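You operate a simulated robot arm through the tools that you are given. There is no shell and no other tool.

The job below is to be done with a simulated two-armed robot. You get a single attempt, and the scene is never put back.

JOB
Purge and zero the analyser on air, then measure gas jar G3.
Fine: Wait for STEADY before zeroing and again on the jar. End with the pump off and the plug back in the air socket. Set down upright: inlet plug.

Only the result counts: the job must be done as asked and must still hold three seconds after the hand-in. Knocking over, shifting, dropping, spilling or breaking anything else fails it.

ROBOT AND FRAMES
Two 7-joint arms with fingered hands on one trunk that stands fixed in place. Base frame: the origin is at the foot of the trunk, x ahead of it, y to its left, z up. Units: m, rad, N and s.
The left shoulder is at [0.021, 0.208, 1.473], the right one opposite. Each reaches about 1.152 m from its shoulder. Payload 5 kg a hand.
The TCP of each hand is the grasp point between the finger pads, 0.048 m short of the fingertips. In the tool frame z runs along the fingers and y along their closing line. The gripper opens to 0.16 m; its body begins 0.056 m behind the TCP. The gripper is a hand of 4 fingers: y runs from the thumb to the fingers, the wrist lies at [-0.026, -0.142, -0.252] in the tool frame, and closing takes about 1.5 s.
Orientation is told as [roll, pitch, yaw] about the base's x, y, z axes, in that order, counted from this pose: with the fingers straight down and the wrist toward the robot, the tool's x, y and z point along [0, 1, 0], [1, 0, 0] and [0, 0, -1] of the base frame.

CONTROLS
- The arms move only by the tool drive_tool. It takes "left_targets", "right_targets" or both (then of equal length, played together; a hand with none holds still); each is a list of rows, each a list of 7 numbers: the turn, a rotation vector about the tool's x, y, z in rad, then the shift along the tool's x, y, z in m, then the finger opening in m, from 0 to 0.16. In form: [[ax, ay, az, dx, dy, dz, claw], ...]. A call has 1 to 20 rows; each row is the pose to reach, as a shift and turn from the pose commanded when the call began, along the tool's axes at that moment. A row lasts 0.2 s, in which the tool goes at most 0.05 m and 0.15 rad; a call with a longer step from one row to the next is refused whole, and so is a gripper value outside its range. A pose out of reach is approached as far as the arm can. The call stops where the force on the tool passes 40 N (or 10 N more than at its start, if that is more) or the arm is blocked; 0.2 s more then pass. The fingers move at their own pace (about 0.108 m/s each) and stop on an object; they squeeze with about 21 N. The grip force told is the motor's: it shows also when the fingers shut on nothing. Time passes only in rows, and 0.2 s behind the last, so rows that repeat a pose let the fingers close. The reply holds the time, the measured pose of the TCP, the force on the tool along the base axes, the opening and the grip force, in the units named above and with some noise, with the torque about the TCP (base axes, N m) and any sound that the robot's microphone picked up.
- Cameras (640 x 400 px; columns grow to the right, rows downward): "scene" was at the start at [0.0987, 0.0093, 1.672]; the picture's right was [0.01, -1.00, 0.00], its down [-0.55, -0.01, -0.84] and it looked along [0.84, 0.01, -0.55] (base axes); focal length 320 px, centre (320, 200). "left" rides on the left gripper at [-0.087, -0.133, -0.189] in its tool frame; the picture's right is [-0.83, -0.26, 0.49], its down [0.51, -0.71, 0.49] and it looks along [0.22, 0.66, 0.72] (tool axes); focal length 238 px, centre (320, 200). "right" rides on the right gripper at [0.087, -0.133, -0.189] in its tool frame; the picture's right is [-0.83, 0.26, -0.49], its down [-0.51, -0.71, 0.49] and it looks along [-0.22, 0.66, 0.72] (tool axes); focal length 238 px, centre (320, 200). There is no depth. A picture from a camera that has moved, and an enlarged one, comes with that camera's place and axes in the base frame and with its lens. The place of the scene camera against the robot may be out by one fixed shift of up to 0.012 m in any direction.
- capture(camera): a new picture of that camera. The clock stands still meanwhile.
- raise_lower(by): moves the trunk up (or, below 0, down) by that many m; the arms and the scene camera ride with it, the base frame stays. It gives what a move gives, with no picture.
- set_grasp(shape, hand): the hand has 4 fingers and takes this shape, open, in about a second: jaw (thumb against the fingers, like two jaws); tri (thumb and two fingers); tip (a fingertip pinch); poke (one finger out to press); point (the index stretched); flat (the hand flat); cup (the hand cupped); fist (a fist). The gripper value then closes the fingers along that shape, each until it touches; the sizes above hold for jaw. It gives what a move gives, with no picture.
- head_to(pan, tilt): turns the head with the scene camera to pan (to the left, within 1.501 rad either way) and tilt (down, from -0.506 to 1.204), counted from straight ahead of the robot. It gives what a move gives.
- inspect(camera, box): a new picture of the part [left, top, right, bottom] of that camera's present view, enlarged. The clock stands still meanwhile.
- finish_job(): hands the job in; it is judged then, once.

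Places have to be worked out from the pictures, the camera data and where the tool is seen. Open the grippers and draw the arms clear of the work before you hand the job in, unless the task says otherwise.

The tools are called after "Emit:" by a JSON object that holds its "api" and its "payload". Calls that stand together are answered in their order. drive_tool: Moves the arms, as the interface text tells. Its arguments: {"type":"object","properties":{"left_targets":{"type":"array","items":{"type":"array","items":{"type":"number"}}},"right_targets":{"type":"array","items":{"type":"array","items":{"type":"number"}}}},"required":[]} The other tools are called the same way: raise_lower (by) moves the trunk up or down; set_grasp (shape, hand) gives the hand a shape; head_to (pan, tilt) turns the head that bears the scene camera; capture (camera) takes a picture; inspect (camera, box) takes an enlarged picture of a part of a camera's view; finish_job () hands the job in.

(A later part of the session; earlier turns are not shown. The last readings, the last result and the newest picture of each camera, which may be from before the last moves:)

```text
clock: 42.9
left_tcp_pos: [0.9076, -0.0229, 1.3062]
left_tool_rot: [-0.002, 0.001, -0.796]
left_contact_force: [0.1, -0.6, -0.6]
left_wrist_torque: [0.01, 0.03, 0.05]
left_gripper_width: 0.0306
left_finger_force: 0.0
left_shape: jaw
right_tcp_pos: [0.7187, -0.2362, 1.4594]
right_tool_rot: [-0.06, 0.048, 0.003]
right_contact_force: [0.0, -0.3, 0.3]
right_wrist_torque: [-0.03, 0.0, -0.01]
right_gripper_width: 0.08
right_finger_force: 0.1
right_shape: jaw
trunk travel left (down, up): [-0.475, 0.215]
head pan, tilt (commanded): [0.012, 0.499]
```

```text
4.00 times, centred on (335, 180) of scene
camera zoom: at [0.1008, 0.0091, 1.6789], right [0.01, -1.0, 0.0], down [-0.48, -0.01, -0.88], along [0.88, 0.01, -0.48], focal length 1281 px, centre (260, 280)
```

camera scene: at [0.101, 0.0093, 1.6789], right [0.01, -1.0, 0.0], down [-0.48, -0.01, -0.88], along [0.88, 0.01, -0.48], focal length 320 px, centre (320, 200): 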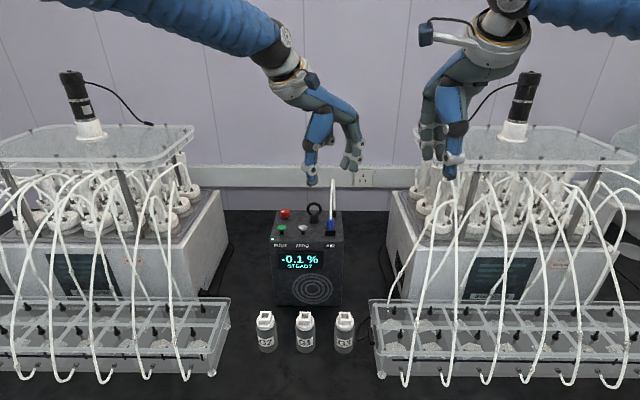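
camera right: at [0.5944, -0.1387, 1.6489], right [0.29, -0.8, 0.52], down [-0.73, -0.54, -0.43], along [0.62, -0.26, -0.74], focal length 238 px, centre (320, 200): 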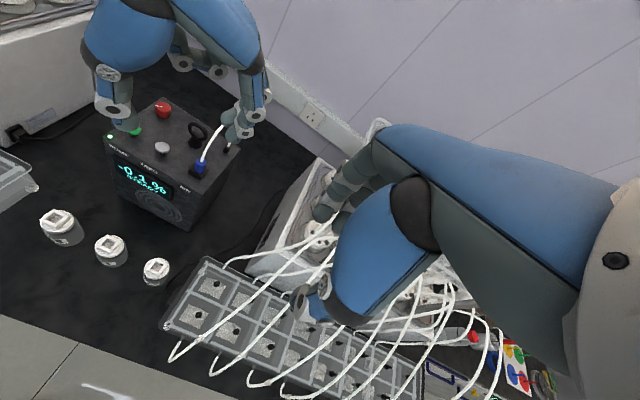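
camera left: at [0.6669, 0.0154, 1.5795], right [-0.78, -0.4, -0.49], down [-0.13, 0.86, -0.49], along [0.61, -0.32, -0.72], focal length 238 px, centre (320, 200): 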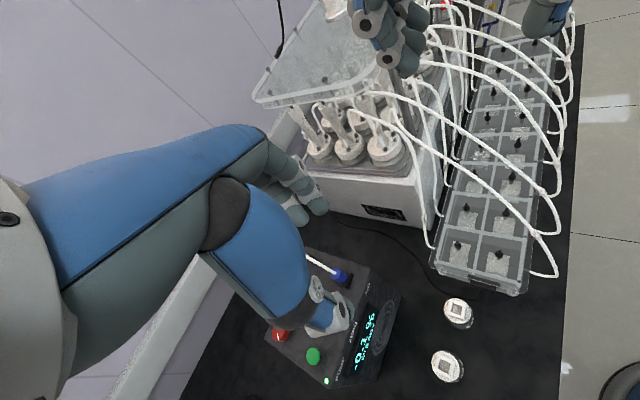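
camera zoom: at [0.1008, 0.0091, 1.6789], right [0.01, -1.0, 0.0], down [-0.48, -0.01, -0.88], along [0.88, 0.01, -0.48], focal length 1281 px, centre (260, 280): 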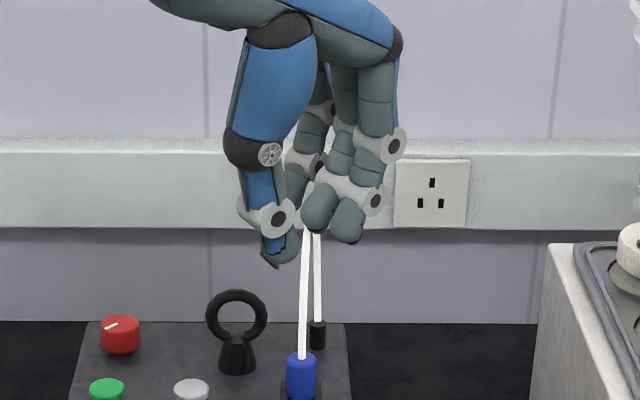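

Jaw closes with the same geometry but adds a third finger near the tube, so I go back to tri. I tilt the hand 0.25 rad about its x axis to level thumb and fingertips, compensating so the pinch point stays over the plug.

Emit:
{"api": "set_grasp", "payload": {"hand": "left", "shape": "tri"}}

Emit:
{"api": "drive_tool", "payload": {"left_targets": [[0.125, 0, 0, 0, 0.005, 0, 0.07], [0.25, 0, 0, 0, 0.01, 0.0, 0.07], [0.25, 0, 0, 0, 0.01, 0.03, 0.07], [0.25, 0, 0, 0, 0.01, 0.06, 0.07], [0.25, 0, 0, 0, 0.01, 0.06, 0.07]]}}

Emit:
{"api": "inspect", "payload": {"camera": "left", "box": [260, 180, 380, 300]}}

Emit:
{"api": "inspect", "payload": {"camera": "right", "box": [150, 70, 250, 170]}}

Emit:
{"api": "inspect", "payload": {"camera": "scene", "box": [300, 160, 370, 230]}}

```text
clock: 43.8
left_tcp_pos: [0.9064, -0.0235, 1.305]
left_tool_rot: [-0.002, 0.001, -0.795]
left_contact_force: [0.6, 0.5, -1.0]
left_wrist_torque: [0.02, 0.02, -0.01]
left_gripper_width: 0.1592
left_finger_force: 0.2
left_shape: tri
right_tcp_pos: [0.7188, -0.2363, 1.4583]
right_tool_rot: [-0.06, 0.048, 0.002]
right_contact_force: [-0.2, -1.5, 0.2]
right_wrist_torque: [0.03, 0.01, 0.0]
right_gripper_width: 0.0802
right_finger_force: 0.0
right_shape: jaw
trunk travel left (down, up): [-0.475, 0.215]
head pan, tilt (commanded): [0.012, 0.499]
```

```text
clock: 45.0
left_tcp_pos: [0.8786, -0.0261, 1.2611]
left_tool_rot: [-0.001, 0.248, -0.797]
left_contact_force: [0.3, 0.4, 0.6]
left_wrist_torque: [-0.05, -0.02, 0.02]
left_gripper_width: 0.0701
left_finger_force: 0.2
left_shape: tri
left hand out of reach, approached as far as the arm can: row 2, 3, 4, 5
right_tcp_pos: [0.7181, -0.2338, 1.4609]
right_tool_rot: [-0.06, 0.046, 0.004]
right_contact_force: [-0.1, 0.4, -0.2]
right_wrist_torque: [-0.07, -0.01, 0.01]
right_gripper_width: 0.0799
right_finger_force: 0.0
right_shape: jaw
trunk travel left (down, up): [-0.475, 0.215]
head pan, tilt (commanded): [0.012, 0.499]
```

```text
3.33 times, centred on (320, 240) of left
camera zoom: at [0.7592, -0.0289, 1.4763], right [-0.86, -0.32, -0.41], down [-0.2, 0.93, -0.3], along [0.48, -0.17, -0.86], focal length 794 px, centre (320, 67)
```

zoom: 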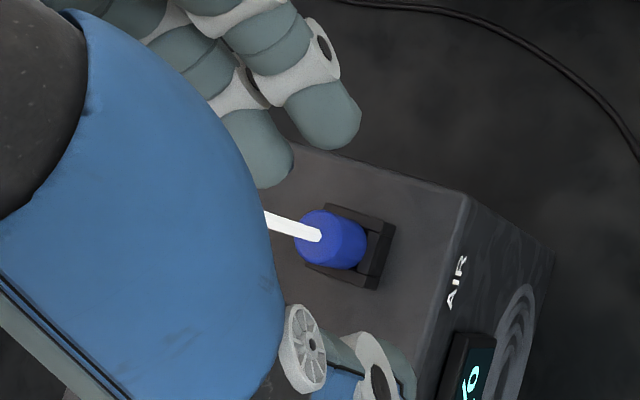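

```text
4.00 times, centred on (200, 120) of right
camera zoom: at [0.5931, -0.138, 1.6496], right [0.29, -0.8, 0.52], down [-0.73, -0.54, -0.43], along [0.62, -0.26, -0.74], focal length 953 px, centre (800, 520)
```

zoom: 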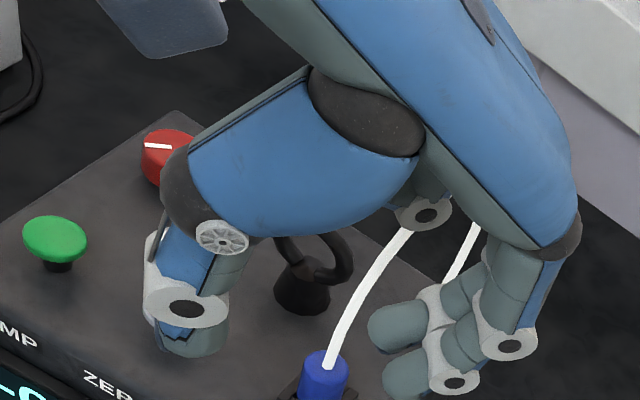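

```text
5.71 times, centred on (335, 195) of scene
camera zoom: at [0.0999, 0.0099, 1.6791], right [0.01, -1.0, 0.0], down [-0.48, -0.01, -0.88], along [0.88, 0.01, -0.48], focal length 1830 px, centre (234, 229)
```

zoom: 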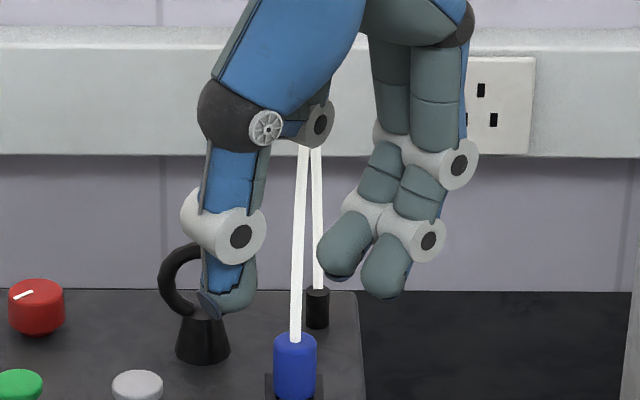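

The tilt of 0.25 puts the wrist just out of reach. I relax the tilt to about 0.18 and lean the hand slightly back (0.12 about tool y), which pulls the wrist closer, and read where it ends up.

Emit:
{"api": "drive_tool", "payload": {"left_targets": [[-0.035, 0.06, 0, 0, 0, 0, 0.07], [-0.07, 0.12, 0, 0, 0, 0, 0.07], [-0.07, 0.12, 0, 0, 0, 0, 0.07]]}}

```text
clock: 45.8
left_tcp_pos: [0.8787, -0.0294, 1.2585]
left_tool_rot: [0.117, 0.18, -0.801]
left_contact_force: [1.1, 0.1, 0.0]
left_wrist_torque: [0.01, 0.03, -0.01]
left_gripper_width: 0.0703
left_finger_force: 0.1
left_shape: tri
right_tcp_pos: [0.7203, -0.2368, 1.459]
right_tool_rot: [-0.059, 0.046, 0.001]
right_contact_force: [0.9, 0.3, -0.5]
right_wrist_torque: [0.01, 0.04, 0.03]
right_gripper_width: 0.08
right_finger_force: 0.1
right_shape: jaw
trunk travel left (down, up): [-0.475, 0.215]
head pan, tilt (commanded): [0.012, 0.499]
```

The commanded pose follows the measured one. I now shift so that the pinch point (≈4.5 cm along the fingers) sits over the plug axis, still above it.

Emit:
{"api": "drive_tool", "payload": {"left_targets": [[0, 0, 0, 0.0086, 0.0117, 0.0032, 0.07], [0, 0, 0, 0.0172, 0.0234, 0.0064, 0.07], [0, 0, 0, 0.0172, 0.0234, 0.0064, 0.07]]}}

Emit:
{"api": "inspect", "payload": {"camera": "left", "box": [260, 180, 380, 300]}}

Emit:
{"api": "inspect", "payload": {"camera": "right", "box": [150, 70, 250, 170]}}

Emit:
{"api": "inspect", "payload": {"camera": "scene", "box": [300, 160, 370, 230]}}

```text
clock: 46.6
left_tcp_pos: [0.9038, -0.0329, 1.2524]
left_tool_rot: [0.119, 0.179, -0.802]
left_contact_force: [-1.0, -0.2, -0.1]
left_wrist_torque: [-0.01, -0.09, -0.03]
left_gripper_width: 0.0703
left_finger_force: 0.1
left_shape: tri
right_tcp_pos: [0.7168, -0.2356, 1.4608]
right_tool_rot: [-0.06, 0.046, 0.004]
right_contact_force: [-1.0, 0.6, 0.2]
right_wrist_torque: [-0.05, -0.06, -0.01]
right_gripper_width: 0.0801
right_finger_force: 0.0
right_shape: jaw
trunk travel left (down, up): [-0.475, 0.215]
head pan, tilt (commanded): [0.012, 0.499]
```

```text
3.33 times, centred on (320, 240) of left
camera zoom: at [0.7586, -0.0376, 1.4515], right [-0.8, -0.28, -0.53], down [-0.14, 0.95, -0.29], along [0.58, -0.17, -0.8], focal length 794 px, centre (320, 67)
```

zoom: 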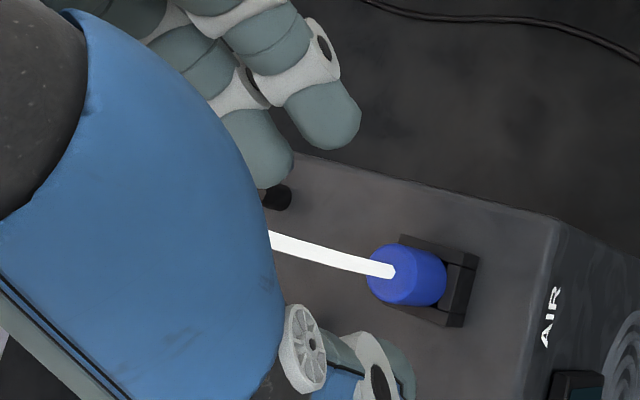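

```text
4.00 times, centred on (200, 120) of right
camera zoom: at [0.5925, -0.1385, 1.6499], right [0.29, -0.8, 0.52], down [-0.73, -0.54, -0.43], along [0.62, -0.26, -0.74], focal length 953 px, centre (800, 520)
```

zoom: 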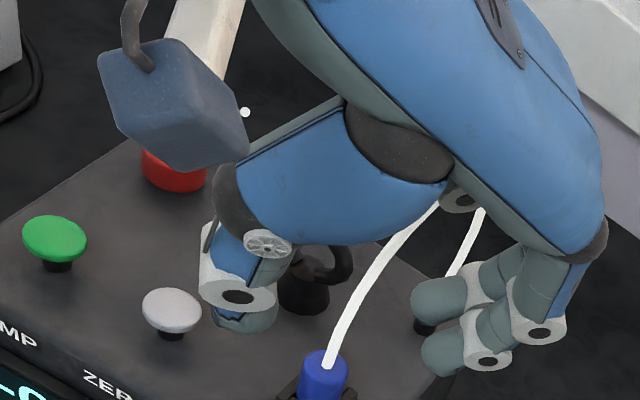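

```text
5.71 times, centred on (335, 195) of scene
camera zoom: at [0.0992, 0.0095, 1.6791], right [0.01, -1.0, 0.0], down [-0.48, -0.01, -0.88], along [0.88, 0.01, -0.48], focal length 1830 px, centre (234, 229)
```

zoom: 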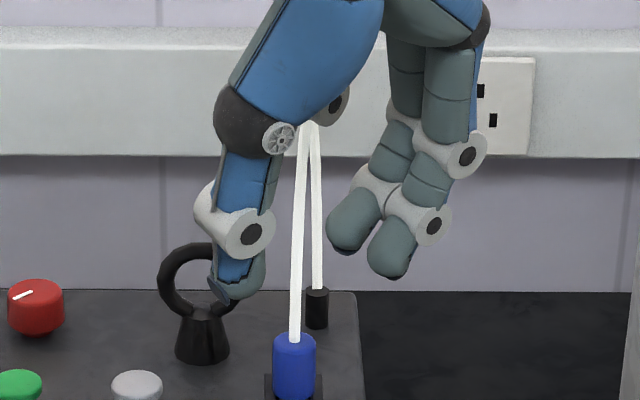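

The plug sits between the two fingers and opposite the thumb. I descend straight down 3 cm and check clearance again.

Emit:
{"api": "drive_tool", "payload": {"left_targets": [[0, 0, 0, -0.0017, 0.0027, 0.0147, 0.06], [0, 0, 0, -0.0034, 0.0054, 0.0293, 0.06], [0, 0, 0, -0.0034, 0.0054, 0.0293, 0.06]]}}

Emit:
{"api": "inspect", "payload": {"camera": "left", "box": [260, 180, 380, 300]}}

Emit:
{"api": "inspect", "payload": {"camera": "right", "box": [150, 90, 250, 190]}}

Emit:
{"api": "inspect", "payload": {"camera": "scene", "box": [300, 170, 370, 240]}}

```text
clock: 47.4
left_tcp_pos: [0.9067, -0.0337, 1.222]
left_tool_rot: [0.118, 0.181, -0.802]
left_contact_force: [-0.3, -0.5, 0.8]
left_wrist_torque: [0.0, -0.01, 0.01]
left_gripper_width: 0.0607
left_finger_force: 0.1
left_shape: tri
right_tcp_pos: [0.7197, -0.2366, 1.4602]
right_tool_rot: [-0.059, 0.048, 0.003]
right_contact_force: [0.2, 0.2, -0.5]
right_wrist_torque: [0.02, -0.01, -0.01]
right_gripper_width: 0.0796
right_finger_force: 0.2
right_shape: jaw
trunk travel left (down, up): [-0.475, 0.215]
head pan, tilt (commanded): [0.012, 0.499]
```

```text
3.33 times, centred on (320, 240) of left
camera zoom: at [0.7607, -0.0386, 1.4206], right [-0.8, -0.28, -0.53], down [-0.14, 0.95, -0.29], along [0.58, -0.16, -0.8], focal length 794 px, centre (320, 67)
```

zoom: 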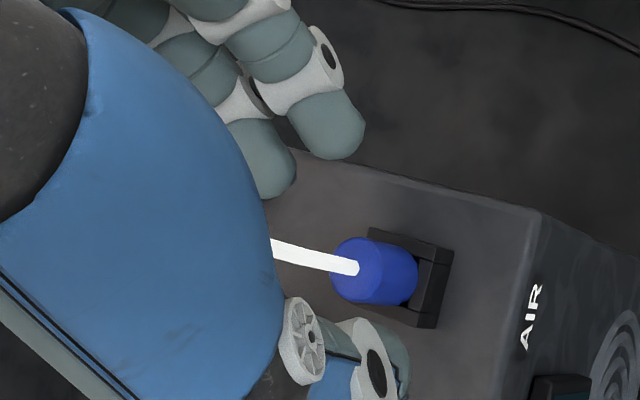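

```text
4.00 times, centred on (200, 140) of right
camera zoom: at [0.5942, -0.1391, 1.6489], right [0.29, -0.8, 0.52], down [-0.73, -0.54, -0.43], along [0.62, -0.26, -0.74], focal length 953 px, centre (800, 440)
```

zoom: 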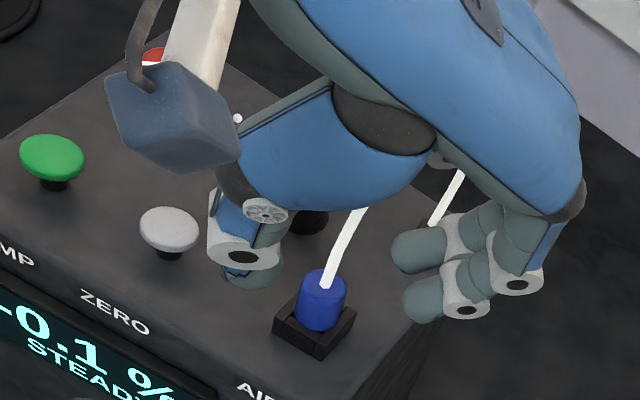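

```text
5.71 times, centred on (335, 205) of scene
camera zoom: at [0.1009, 0.0089, 1.6789], right [0.01, -1.0, 0.0], down [-0.48, -0.01, -0.88], along [0.88, 0.01, -0.48], focal length 1830 px, centre (234, 171)
```

zoom: 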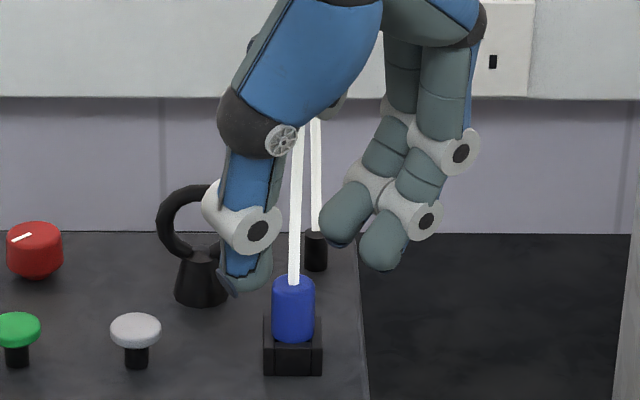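

Aligned and clear. I descend another 2.2 cm so the fingertips sit just above the socket rim, then check before closing.

Emit:
{"api": "drive_tool", "payload": {"left_targets": [[0, 0, 0, -0.0013, 0.002, 0.0108, 0.06], [0, 0, 0, -0.0025, 0.004, 0.0215, 0.06], [0, 0, 0, -0.0025, 0.004, 0.0215, 0.06]]}}

Emit:
{"api": "inspect", "payload": {"camera": "left", "box": [260, 180, 380, 300]}}

Emit:
{"api": "inspect", "payload": {"camera": "right", "box": [150, 90, 250, 190]}}

Emit:
{"api": "inspect", "payload": {"camera": "scene", "box": [300, 170, 370, 240]}}

```text
clock: 48.2
left_tcp_pos: [0.907, -0.0348, 1.2012]
left_tool_rot: [0.116, 0.18, -0.802]
left_contact_force: [0.0, 0.0, -0.6]
left_wrist_torque: [0.05, -0.04, 0.0]
left_gripper_width: 0.0606
left_finger_force: 0.0
left_shape: tri
right_tcp_pos: [0.7194, -0.2367, 1.4591]
right_tool_rot: [-0.057, 0.047, 0.003]
right_contact_force: [0.2, 0.9, 0.2]
right_wrist_torque: [-0.02, -0.05, -0.03]
right_gripper_width: 0.0801
right_finger_force: 0.2
right_shape: jaw
trunk travel left (down, up): [-0.475, 0.215]
head pan, tilt (commanded): [0.012, 0.499]
```

```text
3.33 times, centred on (320, 240) of left
camera zoom: at [0.7612, -0.0386, 1.3986], right [-0.8, -0.28, -0.53], down [-0.14, 0.95, -0.29], along [0.58, -0.16, -0.8], focal length 794 px, centre (320, 67)
```

zoom: 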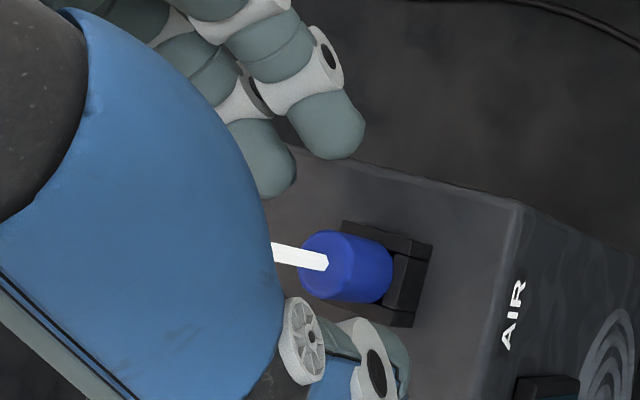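

```text
4.00 times, centred on (200, 140) of right
camera zoom: at [0.5938, -0.1389, 1.6491], right [0.29, -0.8, 0.52], down [-0.73, -0.54, -0.43], along [0.62, -0.26, -0.74], focal length 953 px, centre (800, 440)
```

zoom: 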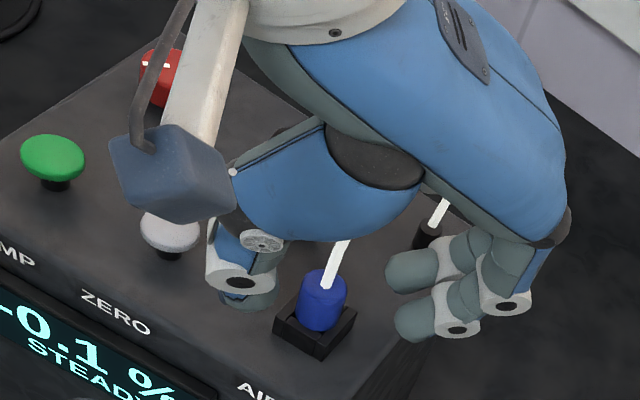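

```text
5.71 times, centred on (335, 205) of scene
camera zoom: at [0.1005, 0.0091, 1.679], right [0.01, -1.0, 0.0], down [-0.48, -0.01, -0.88], along [0.88, 0.01, -0.48], focal length 1830 px, centre (234, 171)
```

zoom: 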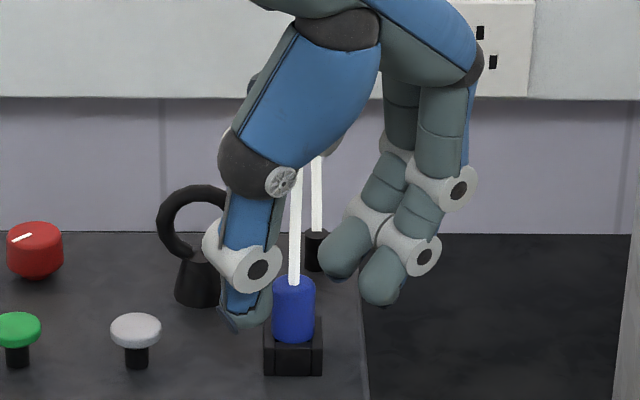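

Fingertips look about level with the socket rim. I raise 4 mm for margin and close stepwise to 0.035 first, then look.

Emit:
{"api": "drive_tool", "payload": {"left_targets": [[0, 0, 0, 0.0005, -0.0007, -0.004, 0.06], [0, 0, 0, 0.0005, -0.0007, -0.004, 0.04], [0, 0, 0, 0.0005, -0.0007, -0.004, 0.035], [0, 0, 0, 0.0005, -0.0007, -0.004, 0.035]]}}

Emit:
{"api": "inspect", "payload": {"camera": "left", "box": [260, 180, 380, 300]}}

Emit:
{"api": "inspect", "payload": {"camera": "right", "box": [150, 90, 250, 190]}}

Emit:
{"api": "inspect", "payload": {"camera": "scene", "box": [310, 180, 360, 230]}}

```text
clock: 49.2
left_tcp_pos: [0.908, -0.0331, 1.204]
left_tool_rot: [0.117, 0.18, -0.803]
left_contact_force: [0.3, -0.5, 0.9]
left_wrist_torque: [0.02, -0.02, -0.03]
left_gripper_width: 0.0352
left_finger_force: 0.1
left_shape: tri
right_tcp_pos: [0.719, -0.2351, 1.4597]
right_tool_rot: [-0.06, 0.046, 0.003]
right_contact_force: [0.1, 0.9, -0.3]
right_wrist_torque: [-0.01, -0.02, -0.01]
right_gripper_width: 0.08
right_finger_force: 0.1
right_shape: jaw
trunk travel left (down, up): [-0.475, 0.215]
head pan, tilt (commanded): [0.012, 0.499]
```

```text
3.33 times, centred on (320, 240) of left
camera zoom: at [0.7613, -0.0383, 1.4026], right [-0.8, -0.28, -0.53], down [-0.14, 0.95, -0.29], along [0.58, -0.16, -0.8], focal length 794 px, centre (320, 67)
```

zoom: 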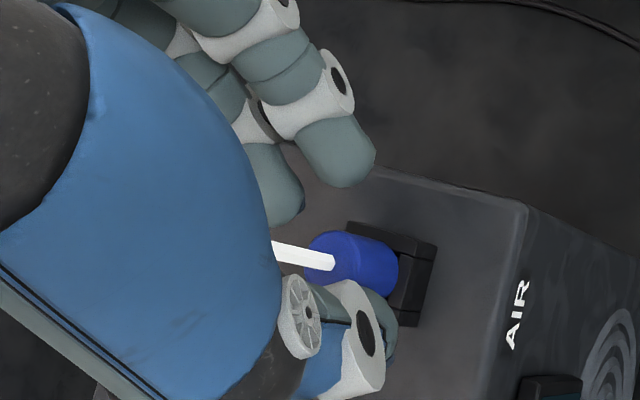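

```text
4.00 times, centred on (200, 140) of right
camera zoom: at [0.594, -0.1389, 1.649], right [0.29, -0.8, 0.52], down [-0.73, -0.54, -0.43], along [0.62, -0.26, -0.74], focal length 953 px, centre (800, 440)
```

zoom: 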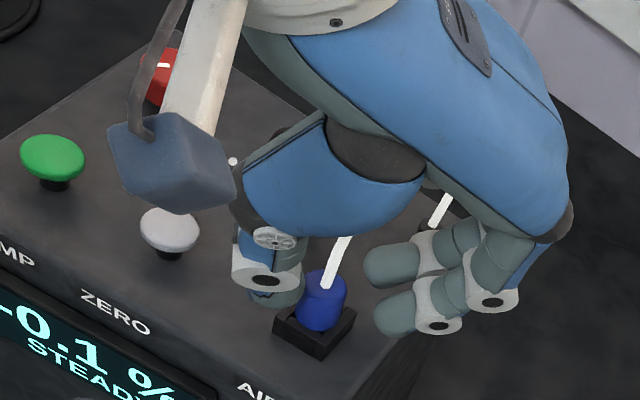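

```text
8.00 times, centred on (335, 205) of scene
camera zoom: at [0.1007, 0.0091, 1.6789], right [0.01, -1.0, 0.0], down [-0.48, -0.01, -0.88], along [0.88, 0.01, -0.48], focal length 2562 px, centre (200, 160)
```

zoom: 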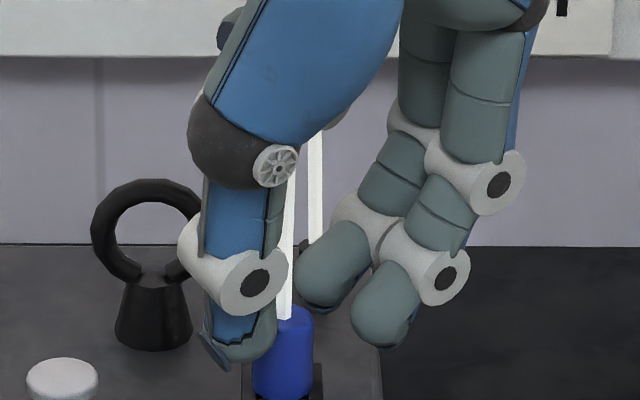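

The plug is nearer the thumb than the fingers, so I shift the hand about 4 mm toward the thumb side and close gently on the plug.

Emit:
{"api": "drive_tool", "payload": {"left_targets": [[0, 0, 0, 0, -0.004, 0.0007, 0.035], [0, 0, 0, 0, -0.004, 0.0007, 0.025], [0, 0, 0, 0, -0.004, 0.0007, 0.02], [0, 0, 0, 0, -0.004, 0.0007, 0.02]]}}

Emit:
{"api": "inspect", "payload": {"camera": "left", "box": [260, 180, 380, 300]}}

Emit:
{"api": "inspect", "payload": {"camera": "right", "box": [170, 110, 230, 170]}}

Emit:
{"api": "inspect", "payload": {"camera": "scene", "box": [310, 180, 360, 230]}}

```text
clock: 50.2
left_tcp_pos: [0.9042, -0.0297, 1.2046]
left_tool_rot: [0.118, 0.179, -0.802]
left_contact_force: [0.6, -0.3, 0.0]
left_wrist_torque: [0.03, -0.02, 0.0]
left_gripper_width: 0.0204
left_finger_force: 0.1
left_shape: tri
right_tcp_pos: [0.7188, -0.2359, 1.4593]
right_tool_rot: [-0.061, 0.048, 0.004]
right_contact_force: [0.5, 0.0, 0.6]
right_wrist_torque: [-0.04, -0.02, 0.02]
right_gripper_width: 0.08
right_finger_force: 0.0
right_shape: jaw
trunk travel left (down, up): [-0.475, 0.215]
head pan, tilt (commanded): [0.012, 0.499]
```

```text
3.33 times, centred on (320, 240) of left
camera zoom: at [0.7585, -0.0349, 1.4027], right [-0.8, -0.28, -0.53], down [-0.14, 0.95, -0.29], along [0.58, -0.16, -0.8], focal length 794 px, centre (320, 67)
```

zoom: 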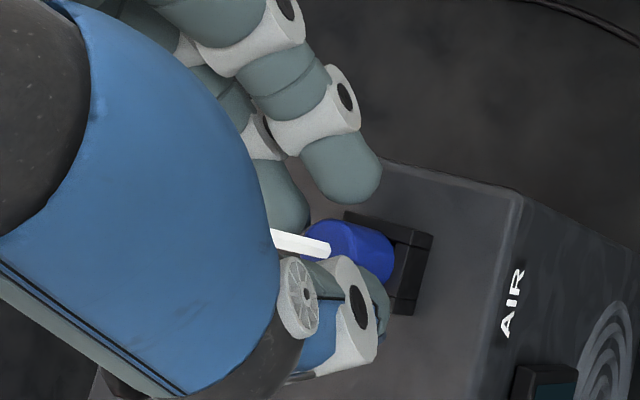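

```text
6.67 times, centred on (200, 140) of right
camera zoom: at [0.594, -0.1388, 1.649], right [0.29, -0.8, 0.52], down [-0.73, -0.54, -0.43], along [0.62, -0.26, -0.74], focal length 1589 px, centre (1120, 600)
```

zoom: 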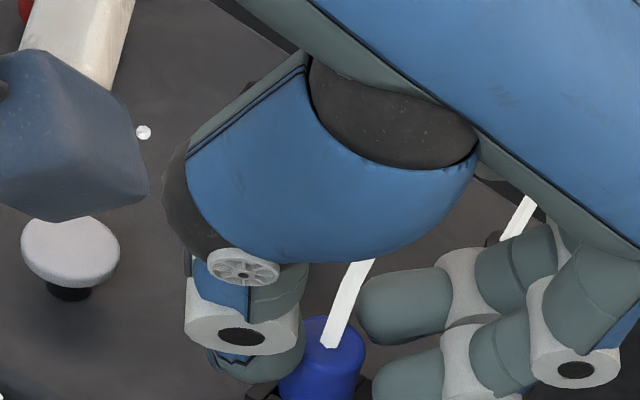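

```text
8.00 times, centred on (335, 205) of scene
camera zoom: at [0.1006, 0.0091, 1.679], right [0.01, -1.0, 0.0], down [-0.48, -0.01, -0.88], along [0.88, 0.01, -0.48], focal length 2562 px, centre (200, 160)
```

zoom: 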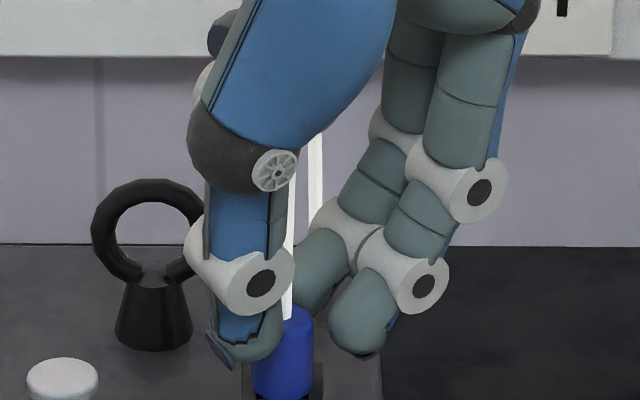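

Still no contact at 0.020, with just a few mm of gap on both sides. I close fully and let the fingers stop on the plug.

Emit:
{"api": "drive_tool", "payload": {"left_targets": [[0, 0, 0, 0, 0, 0, 0.01], [0, 0, 0, 0, 0, 0, 0.005], [0, 0, 0, 0, 0, 0, 0.0], [0, 0, 0, 0, 0, 0, 0.0]]}}

Emit:
{"api": "inspect", "payload": {"camera": "left", "box": [260, 180, 380, 300]}}

Emit:
{"api": "inspect", "payload": {"camera": "right", "box": [170, 110, 230, 170]}}

Emit:
{"api": "inspect", "payload": {"camera": "scene", "box": [310, 180, 360, 230]}}

```text
clock: 51.2
left_tcp_pos: [0.9035, -0.0303, 1.2073]
left_tool_rot: [0.118, 0.177, -0.8]
left_contact_force: [2.9, -1.8, 13.5]
left_wrist_torque: [0.09, -0.1, -0.04]
left_gripper_width: 0.0061
left_finger_force: 21.2
left_shape: tri
right_tcp_pos: [0.7187, -0.2372, 1.4621]
right_tool_rot: [-0.058, 0.045, 0.003]
right_contact_force: [-0.5, -0.4, -0.3]
right_wrist_torque: [0.02, 0.0, 0.05]
right_gripper_width: 0.0802
right_finger_force: 0.0
right_shape: jaw
trunk travel left (down, up): [-0.475, 0.215]
head pan, tilt (commanded): [0.012, 0.499]
```

```text
3.33 times, centred on (320, 240) of left
camera zoom: at [0.758, -0.0353, 1.4046], right [-0.8, -0.28, -0.53], down [-0.14, 0.95, -0.3], along [0.58, -0.17, -0.8], focal length 794 px, centre (320, 67)
```

zoom: 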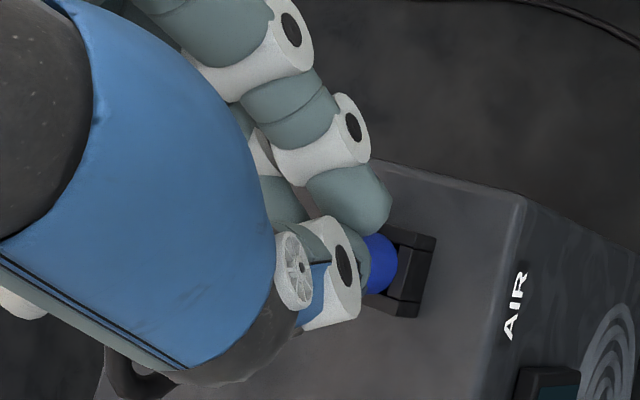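

```text
6.67 times, centred on (200, 140) of right
camera zoom: at [0.593, -0.1392, 1.6495], right [0.29, -0.8, 0.52], down [-0.73, -0.54, -0.43], along [0.62, -0.26, -0.74], focal length 1589 px, centre (1120, 600)
```

zoom: 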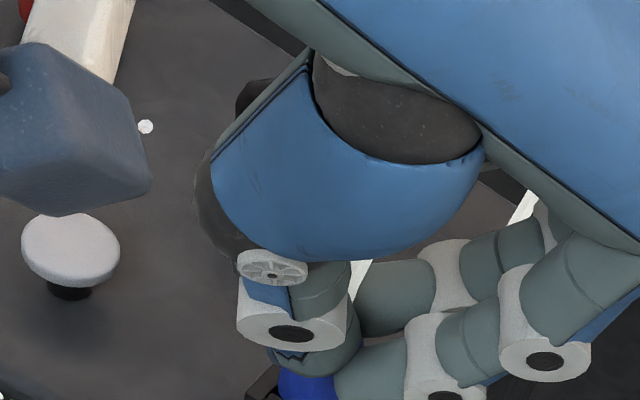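

```text
8.00 times, centred on (335, 205) of scene
camera zoom: at [0.0997, 0.0089, 1.6791], right [0.01, -1.0, 0.0], down [-0.48, -0.01, -0.88], along [0.88, 0.01, -0.48], focal length 2562 px, centre (200, 160)
```

zoom: 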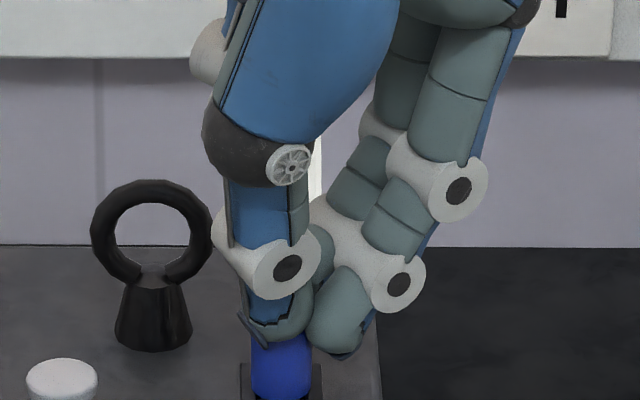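

The fingers closed onto the very top of the plug (13 N upward), so the tips are too high by about 1.5 cm. I open again and check that the plug is undisturbed.

Emit:
{"api": "drive_tool", "payload": {"left_targets": [[0, 0, 0, 0, 0, 0, 0.03], [0, 0, 0, 0, 0, 0, 0.05], [0, 0, 0, 0, 0, 0, 0.05], [0, 0, 0, 0, 0, 0, 0.05]]}}

Emit:
{"api": "inspect", "payload": {"camera": "left", "box": [260, 180, 380, 300]}}

Emit:
{"api": "inspect", "payload": {"camera": "scene", "box": [310, 180, 360, 230]}}

Emit:
{"api": "inspect", "payload": {"camera": "right", "box": [160, 110, 240, 190]}}

```text
clock: 52.2
left_tcp_pos: [0.906, -0.0303, 1.2035]
left_tool_rot: [0.117, 0.18, -0.801]
left_contact_force: [1.0, -0.2, 1.1]
left_wrist_torque: [0.0, 0.03, 0.01]
left_gripper_width: 0.0496
left_finger_force: 0.0
left_shape: tri
right_tcp_pos: [0.719, -0.236, 1.4605]
right_tool_rot: [-0.058, 0.046, 0.001]
right_contact_force: [0.2, 1.0, 0.2]
right_wrist_torque: [-0.03, 0.01, -0.02]
right_gripper_width: 0.0802
right_finger_force: 0.1
right_shape: jaw
trunk travel left (down, up): [-0.475, 0.215]
head pan, tilt (commanded): [0.012, 0.499]
```

```text
3.33 times, centred on (320, 240) of left
camera zoom: at [0.7586, -0.0352, 1.4021], right [-0.8, -0.28, -0.52], down [-0.14, 0.95, -0.29], along [0.58, -0.16, -0.8], focal length 794 px, centre (320, 67)
```

zoom: 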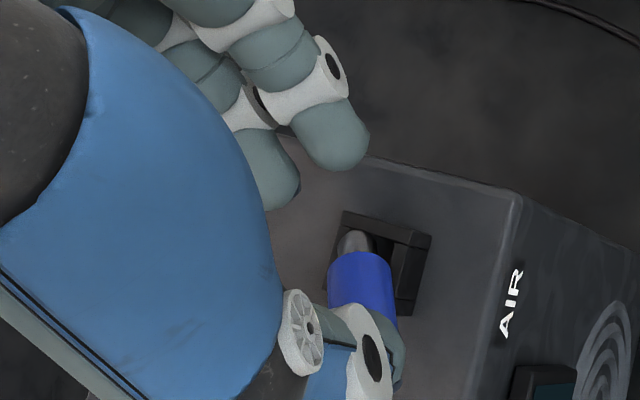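

```text
8.00 times, centred on (335, 205) of scene
camera zoom: at [0.1009, 0.0089, 1.6789], right [0.01, -1.0, 0.0], down [-0.48, -0.01, -0.88], along [0.88, 0.01, -0.48], focal length 2562 px, centre (200, 160)
```

zoom: 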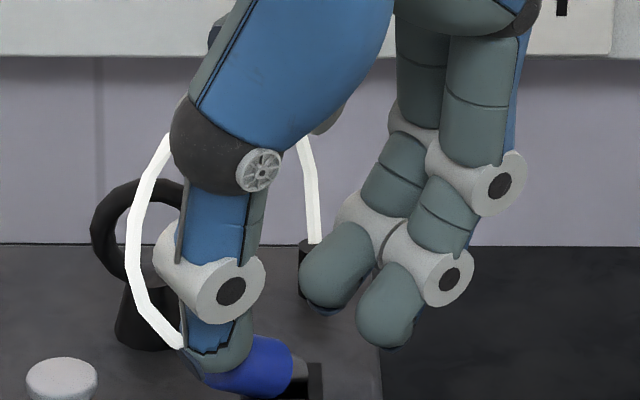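

```text
5.00 times, centred on (200, 150) of right
camera zoom: at [0.5943, -0.1391, 1.6489], right [0.29, -0.8, 0.52], down [-0.73, -0.54, -0.43], along [0.62, -0.26, -0.74], focal length 1192 px, centre (920, 450)
```

zoom: 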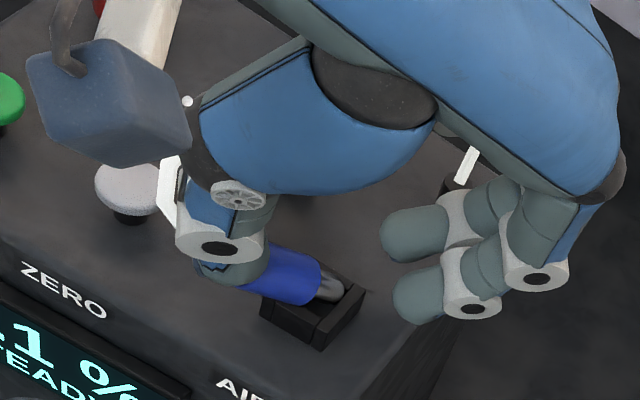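

The plug popped out of the socket and now lies tilted to the left against its rim, near my thumb. I study its pose closely before moving anything.

Emit:
{"api": "inspect", "payload": {"camera": "scene", "box": [315, 195, 355, 235]}}

Emit:
{"api": "inspect", "payload": {"camera": "left", "box": [290, 220, 370, 320]}}

Emit:
{"api": "inspect", "payload": {"camera": "right", "box": [170, 130, 230, 190]}}

Emit:
{"api": "capture", "payload": {"camera": "scene"}}

```text
10.00 times, centred on (335, 215) of scene
camera zoom: at [0.1009, 0.0089, 1.6789], right [0.01, -1.0, 0.0], down [-0.48, -0.01, -0.88], along [0.88, 0.01, -0.48], focal length 3202 px, centre (170, 50)
```

zoom: 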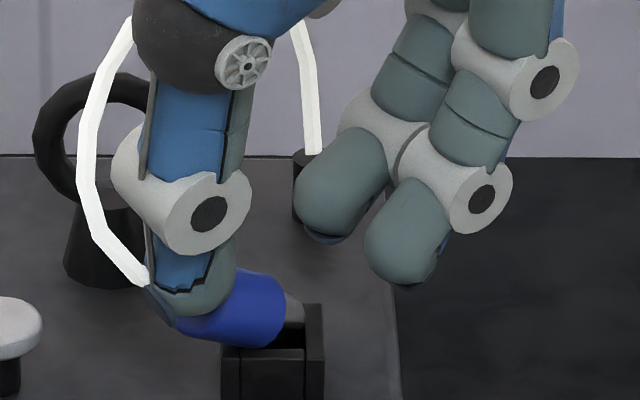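

```text
4.00 times, centred on (330, 270) of left
camera zoom: at [0.7586, -0.0352, 1.4021], right [-0.8, -0.28, -0.52], down [-0.14, 0.95, -0.29], along [0.58, -0.16, -0.8], focal length 953 px, centre (280, -80)
```

zoom: 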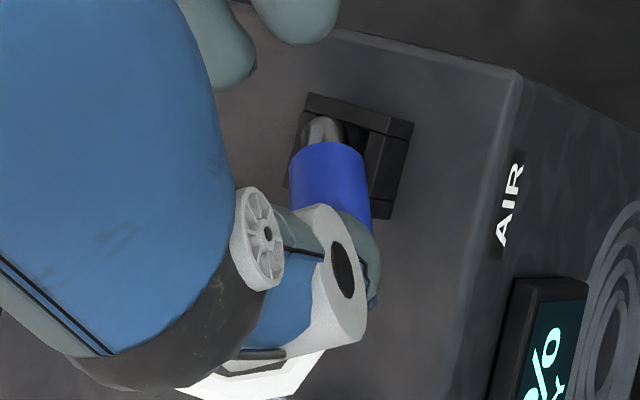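

```text
6.67 times, centred on (200, 160) of right
camera zoom: at [0.5943, -0.1391, 1.6489], right [0.29, -0.8, 0.52], down [-0.73, -0.54, -0.43], along [0.62, -0.26, -0.74], focal length 1589 px, centre (1120, 467)
```

zoom: 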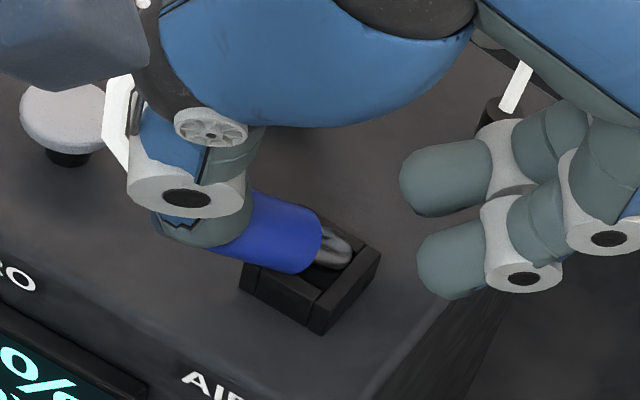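

```text
taken
camera scene: at [0.1009, 0.0089, 1.6789], right [0.01, -1.0, 0.0], down [-0.48, -0.01, -0.88], along [0.88, 0.01, -0.48], focal length 320 px, centre (320, 200)
```

scene: 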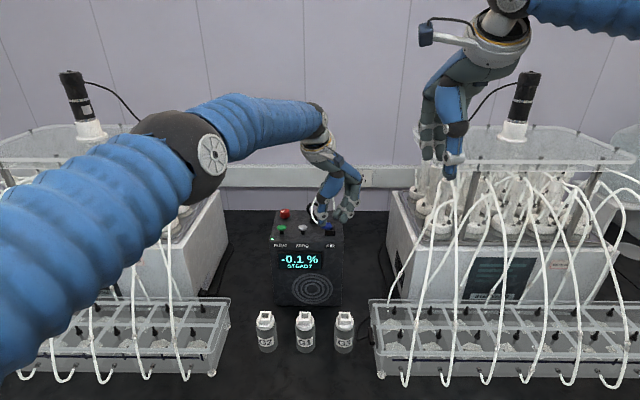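

From the two wrist views, the plug's grey tip is still in the recess's back-right corner and the plug leans ~30° up toward the front-left, against my thumb. Closing at a lower height should push it upright between thumb and fingers, so I open wider while going 1.3 cm down, keeping the thumb near the plug's end.

Emit:
{"api": "drive_tool", "payload": {"left_targets": [[0, 0, 0, -0.0005, 0.0008, 0.0039, 0.06], [0, 0, 0, -0.001, 0.0026, 0.0086, 0.07], [0, 0, 0, -0.0014, 0.0053, 0.0122, 0.08], [0, 0, 0, -0.0014, 0.0053, 0.0122, 0.08]]}}

Emit:
{"api": "inspect", "payload": {"camera": "scene", "box": [310, 190, 360, 240]}}

Emit:
{"api": "inspect", "payload": {"camera": "left", "box": [280, 200, 380, 320]}}

Emit:
{"api": "inspect", "payload": {"camera": "right", "box": [170, 120, 240, 190]}}

```text
clock: 53.2
left_tcp_pos: [0.9071, -0.034, 1.1894]
left_tool_rot: [0.117, 0.181, -0.8]
left_contact_force: [-0.2, 0.6, 0.1]
left_wrist_torque: [0.02, 0.02, 0.01]
left_gripper_width: 0.0793
left_finger_force: 0.0
left_shape: tri
right_tcp_pos: [0.7189, -0.2343, 1.4605]
right_tool_rot: [-0.057, 0.047, 0.002]
right_contact_force: [0.3, 0.0, -0.5]
right_wrist_torque: [0.03, 0.01, 0.0]
right_gripper_width: 0.0798
right_finger_force: 0.1
right_shape: jaw
trunk travel left (down, up): [-0.475, 0.215]
head pan, tilt (commanded): [0.012, 0.499]
```

```text
8.00 times, centred on (335, 215) of scene
camera zoom: at [0.1007, 0.0091, 1.679], right [0.01, -1.0, 0.0], down [-0.48, -0.01, -0.88], along [0.88, 0.01, -0.48], focal length 2562 px, centre (200, 80)
```

zoom: 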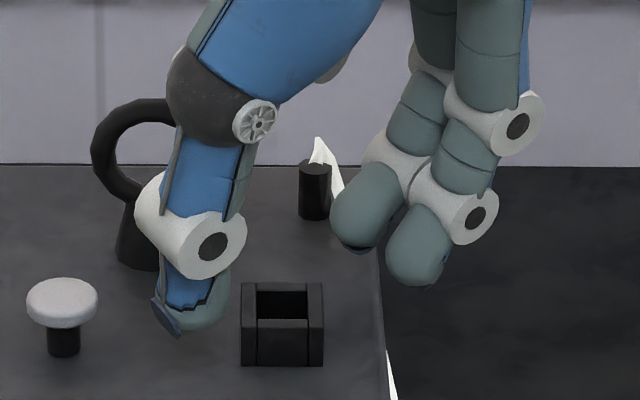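

```text
3.33 times, centred on (330, 260) of left
camera zoom: at [0.7605, -0.0371, 1.3883], right [-0.8, -0.28, -0.53], down [-0.14, 0.95, -0.29], along [0.58, -0.16, -0.8], focal length 794 px, centre (287, 0)
```

zoom: 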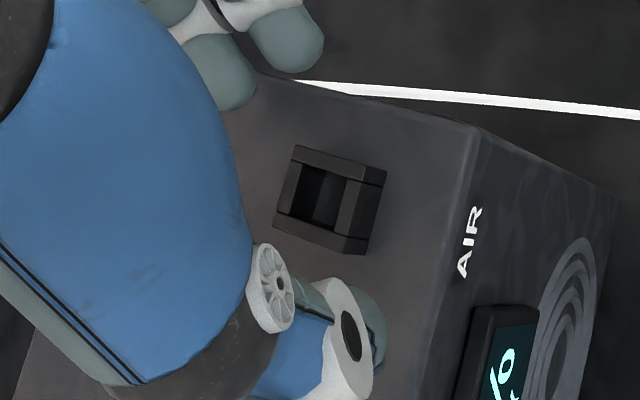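

```text
5.71 times, centred on (205, 155) of right
camera zoom: at [0.5941, -0.1389, 1.649], right [0.29, -0.8, 0.52], down [-0.73, -0.54, -0.43], along [0.62, -0.26, -0.74], focal length 1362 px, centre (977, 457)
```

zoom: 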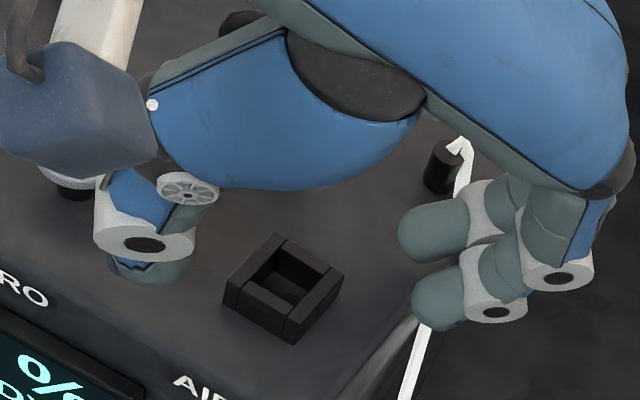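

The plug has left the top of the analyser and the tube now runs off over the right edge. I take full views to find it.

Emit:
{"api": "capture", "payload": {"camera": "scene"}}

Emit:
{"api": "capture", "payload": {"camera": "left"}}

Emit:
{"api": "capture", "payload": {"camera": "right"}}

Emit:
{"api": "inspect", "payload": {"camera": "scene", "box": [330, 200, 430, 340]}}

```text
taken
camera scene: at [0.1007, 0.0091, 1.679], right [0.01, -1.0, 0.0], down [-0.48, -0.01, -0.88], along [0.88, 0.01, -0.48], focal length 320 px, centre (320, 200)
```

scene: 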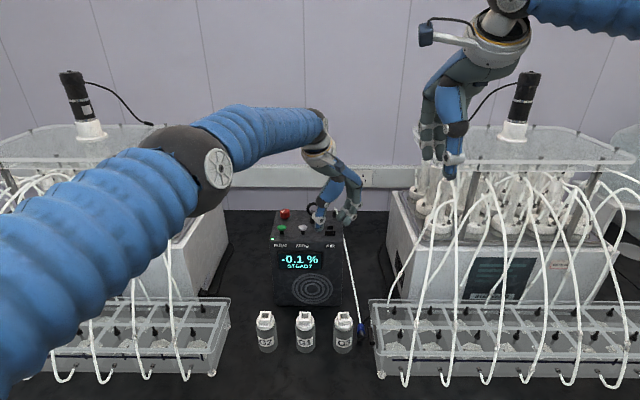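

```text
taken
camera left: at [0.7605, -0.0371, 1.3883], right [-0.8, -0.28, -0.53], down [-0.14, 0.95, -0.29], along [0.58, -0.16, -0.8], focal length 238 px, centre (320, 200)
```

left: 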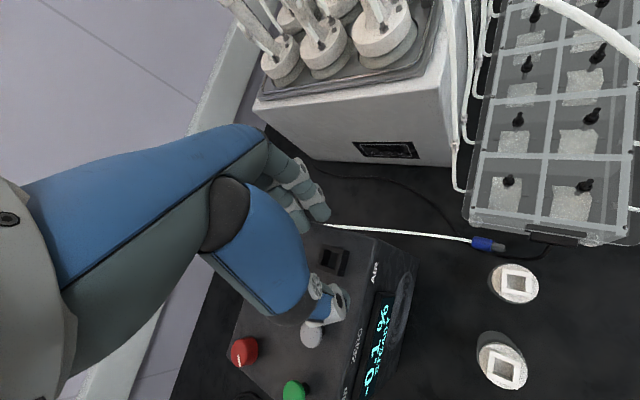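

```text
taken
camera right: at [0.5941, -0.1389, 1.649], right [0.29, -0.8, 0.52], down [-0.73, -0.54, -0.43], along [0.62, -0.26, -0.74], focal length 238 px, centre (320, 200)
```

right: 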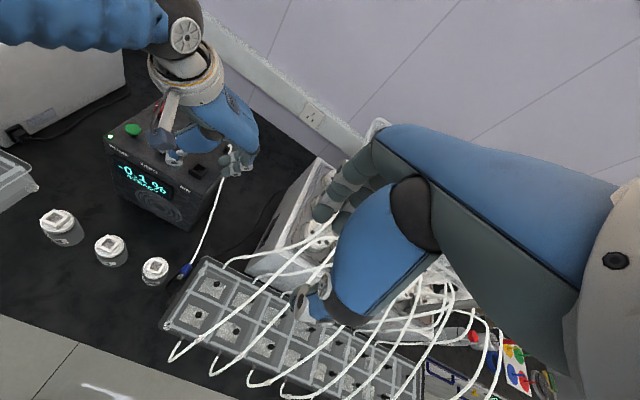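

```text
2.86 times, centred on (380, 270) of scene
camera zoom: at [0.1007, 0.0091, 1.679], right [0.01, -1.0, 0.0], down [-0.48, -0.01, -0.88], along [0.88, 0.01, -0.48], focal length 915 px, centre (149, 0)
```

zoom: 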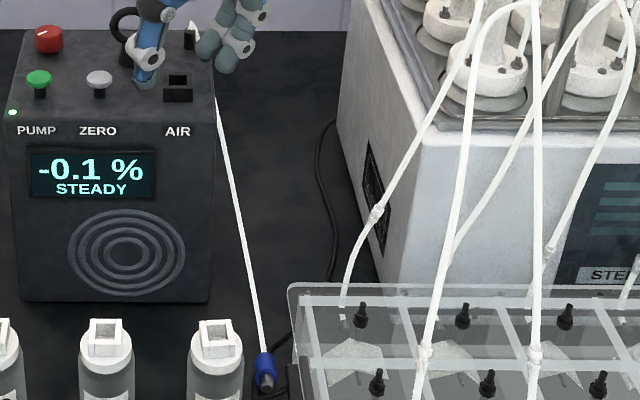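

The plug lies on the bench to the right of G3, its tip toward the robot, with the tube running straight back to the bung; nothing else seems disturbed. I lift the left hand off the analyser and retreat, levelling it, to look from above.

Emit:
{"api": "drive_tool", "payload": {"left_targets": [[0, 0, 0, 0.0052, -0.0081, -0.044, 0.08], [0, 0, 0, 0.0103, -0.0161, -0.0879, 0.08], [0, 0, 0, 0.0149, -0.0233, -0.127, 0.08], [0, 0, 0, -0.0142, -0.0507, -0.1254, 0.08], [0, 0, 0, -0.0433, -0.078, -0.1238, 0.08], [0, 0, 0, -0.0724, -0.1054, -0.1222, 0.08]]}}

Emit:
{"api": "inspect", "payload": {"camera": "scene", "box": [310, 270, 430, 370]}}

Emit:
{"api": "inspect", "payload": {"camera": "right", "box": [80, 190, 280, 330]}}

Emit:
{"api": "capture", "payload": {"camera": "left"}}

```text
clock: 54.6
left_tcp_pos: [0.8951, -0.0503, 1.3291]
left_tool_rot: [0.115, 0.182, -0.801]
left_contact_force: [0.0, 0.2, -0.3]
left_wrist_torque: [-0.01, -0.01, 0.01]
left_gripper_width: 0.0797
left_finger_force: 0.1
left_shape: tri
left hand out of reach, approached as far as the arm can: row 4, 5, 6
right_tcp_pos: [0.7202, -0.2355, 1.4595]
right_tool_rot: [-0.06, 0.048, 0.003]
right_contact_force: [0.8, -0.6, 0.4]
right_wrist_torque: [-0.02, 0.01, -0.01]
right_gripper_width: 0.08
right_finger_force: 0.0
right_shape: jaw
trunk travel left (down, up): [-0.475, 0.215]
head pan, tilt (commanded): [0.012, 0.499]
```

```text
4.00 times, centred on (370, 320) of scene
camera zoom: at [0.1013, 0.0093, 1.6789], right [0.01, -1.0, 0.0], down [-0.48, -0.01, -0.88], along [0.88, 0.01, -0.48], focal length 1281 px, centre (120, -280)
```

zoom: 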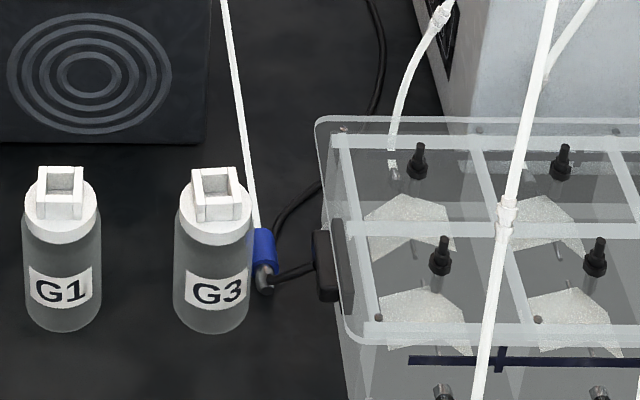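

```text
2.86 times, centred on (180, 260) of right
camera zoom: at [0.5946, -0.1386, 1.6488], right [0.29, -0.8, 0.52], down [-0.73, -0.54, -0.43], along [0.62, -0.26, -0.74], focal length 681 px, centre (720, 29)
```

zoom: 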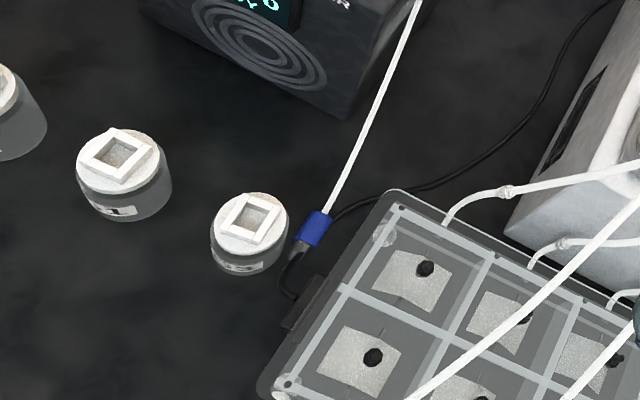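

```text
taken
camera left: at [0.7491, -0.0545, 1.5273], right [-0.81, -0.28, -0.52], down [-0.14, 0.95, -0.29], along [0.58, -0.16, -0.8], focal length 238 px, centre (320, 200)
```

left: 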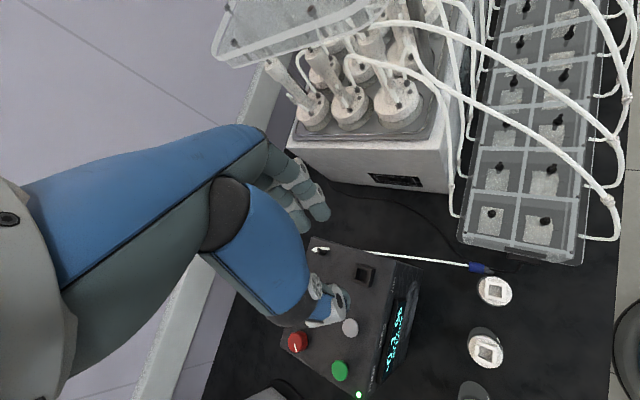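

The plug lies along x at about (0.745, −0.098, 0.884), tip toward the robot, with G3 still in its place. First I level the left hand and draw it back, and pull the right hand back and up, so that I can then lower the trunk.

Emit:
{"api": "drive_tool", "payload": {"left_targets": [[-0.06, -0.04, 0, 0, 0, -0.01, 0.08], [-0.12, -0.08, 0, 0, 0, -0.02, 0.08], [-0.18, -0.12, 0, 0, 0, -0.03, 0.08], [-0.18, -0.12, 0, -0.03, -0.03, -0.03, 0.08], [-0.18, -0.12, 0, -0.06, -0.06, -0.03, 0.08]], "right_targets": [[0, 0, 0, 0, -0.04, -0.02, 0.08], [0, 0, 0, 0, -0.08, -0.04, 0.08], [0, 0, 0, 0, -0.12, -0.06, 0.08], [0, 0, 0, 0, -0.15, -0.08, 0.08], [0, 0, 0, 0, -0.15, -0.1, 0.08]]}}

Emit:
{"api": "capture", "payload": {"camera": "scene"}}

```text
clock: 55.8
left_tcp_pos: [0.9058, -0.0876, 1.3794]
left_tool_rot: [-0.007, 0.008, -0.815]
left_contact_force: [0.5, 0.9, -1.0]
left_wrist_torque: [-0.12, 0.06, 0.01]
left_gripper_width: 0.0799
left_finger_force: 0.1
left_shape: tri
left hand out of reach, approached as far as the arm can: row 1, 2, 3, 4, 5
right_tcp_pos: [0.5724, -0.2318, 1.5663]
right_tool_rot: [-0.06, 0.047, 0.003]
right_contact_force: [0.1, -0.6, -0.1]
right_wrist_torque: [0.13, 0.04, 0.02]
right_gripper_width: 0.08
right_finger_force: 0.1
right_shape: jaw
trunk travel left (down, up): [-0.475, 0.215]
head pan, tilt (commanded): [0.012, 0.499]
```

```text
taken
camera scene: at [0.1011, 0.0082, 1.6789], right [0.01, -1.0, 0.0], down [-0.48, -0.01, -0.88], along [0.88, 0.01, -0.48], focal length 320 px, centre (320, 200)
```

scene: 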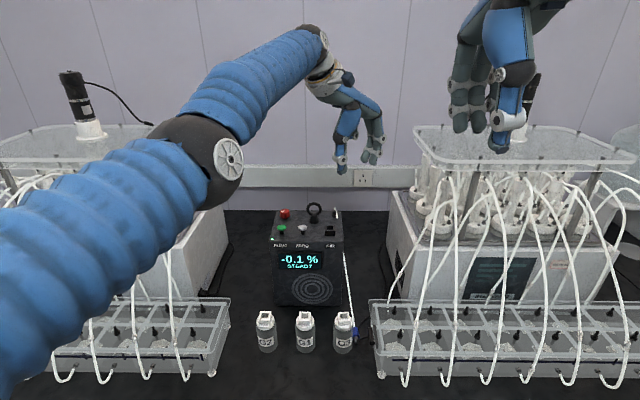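

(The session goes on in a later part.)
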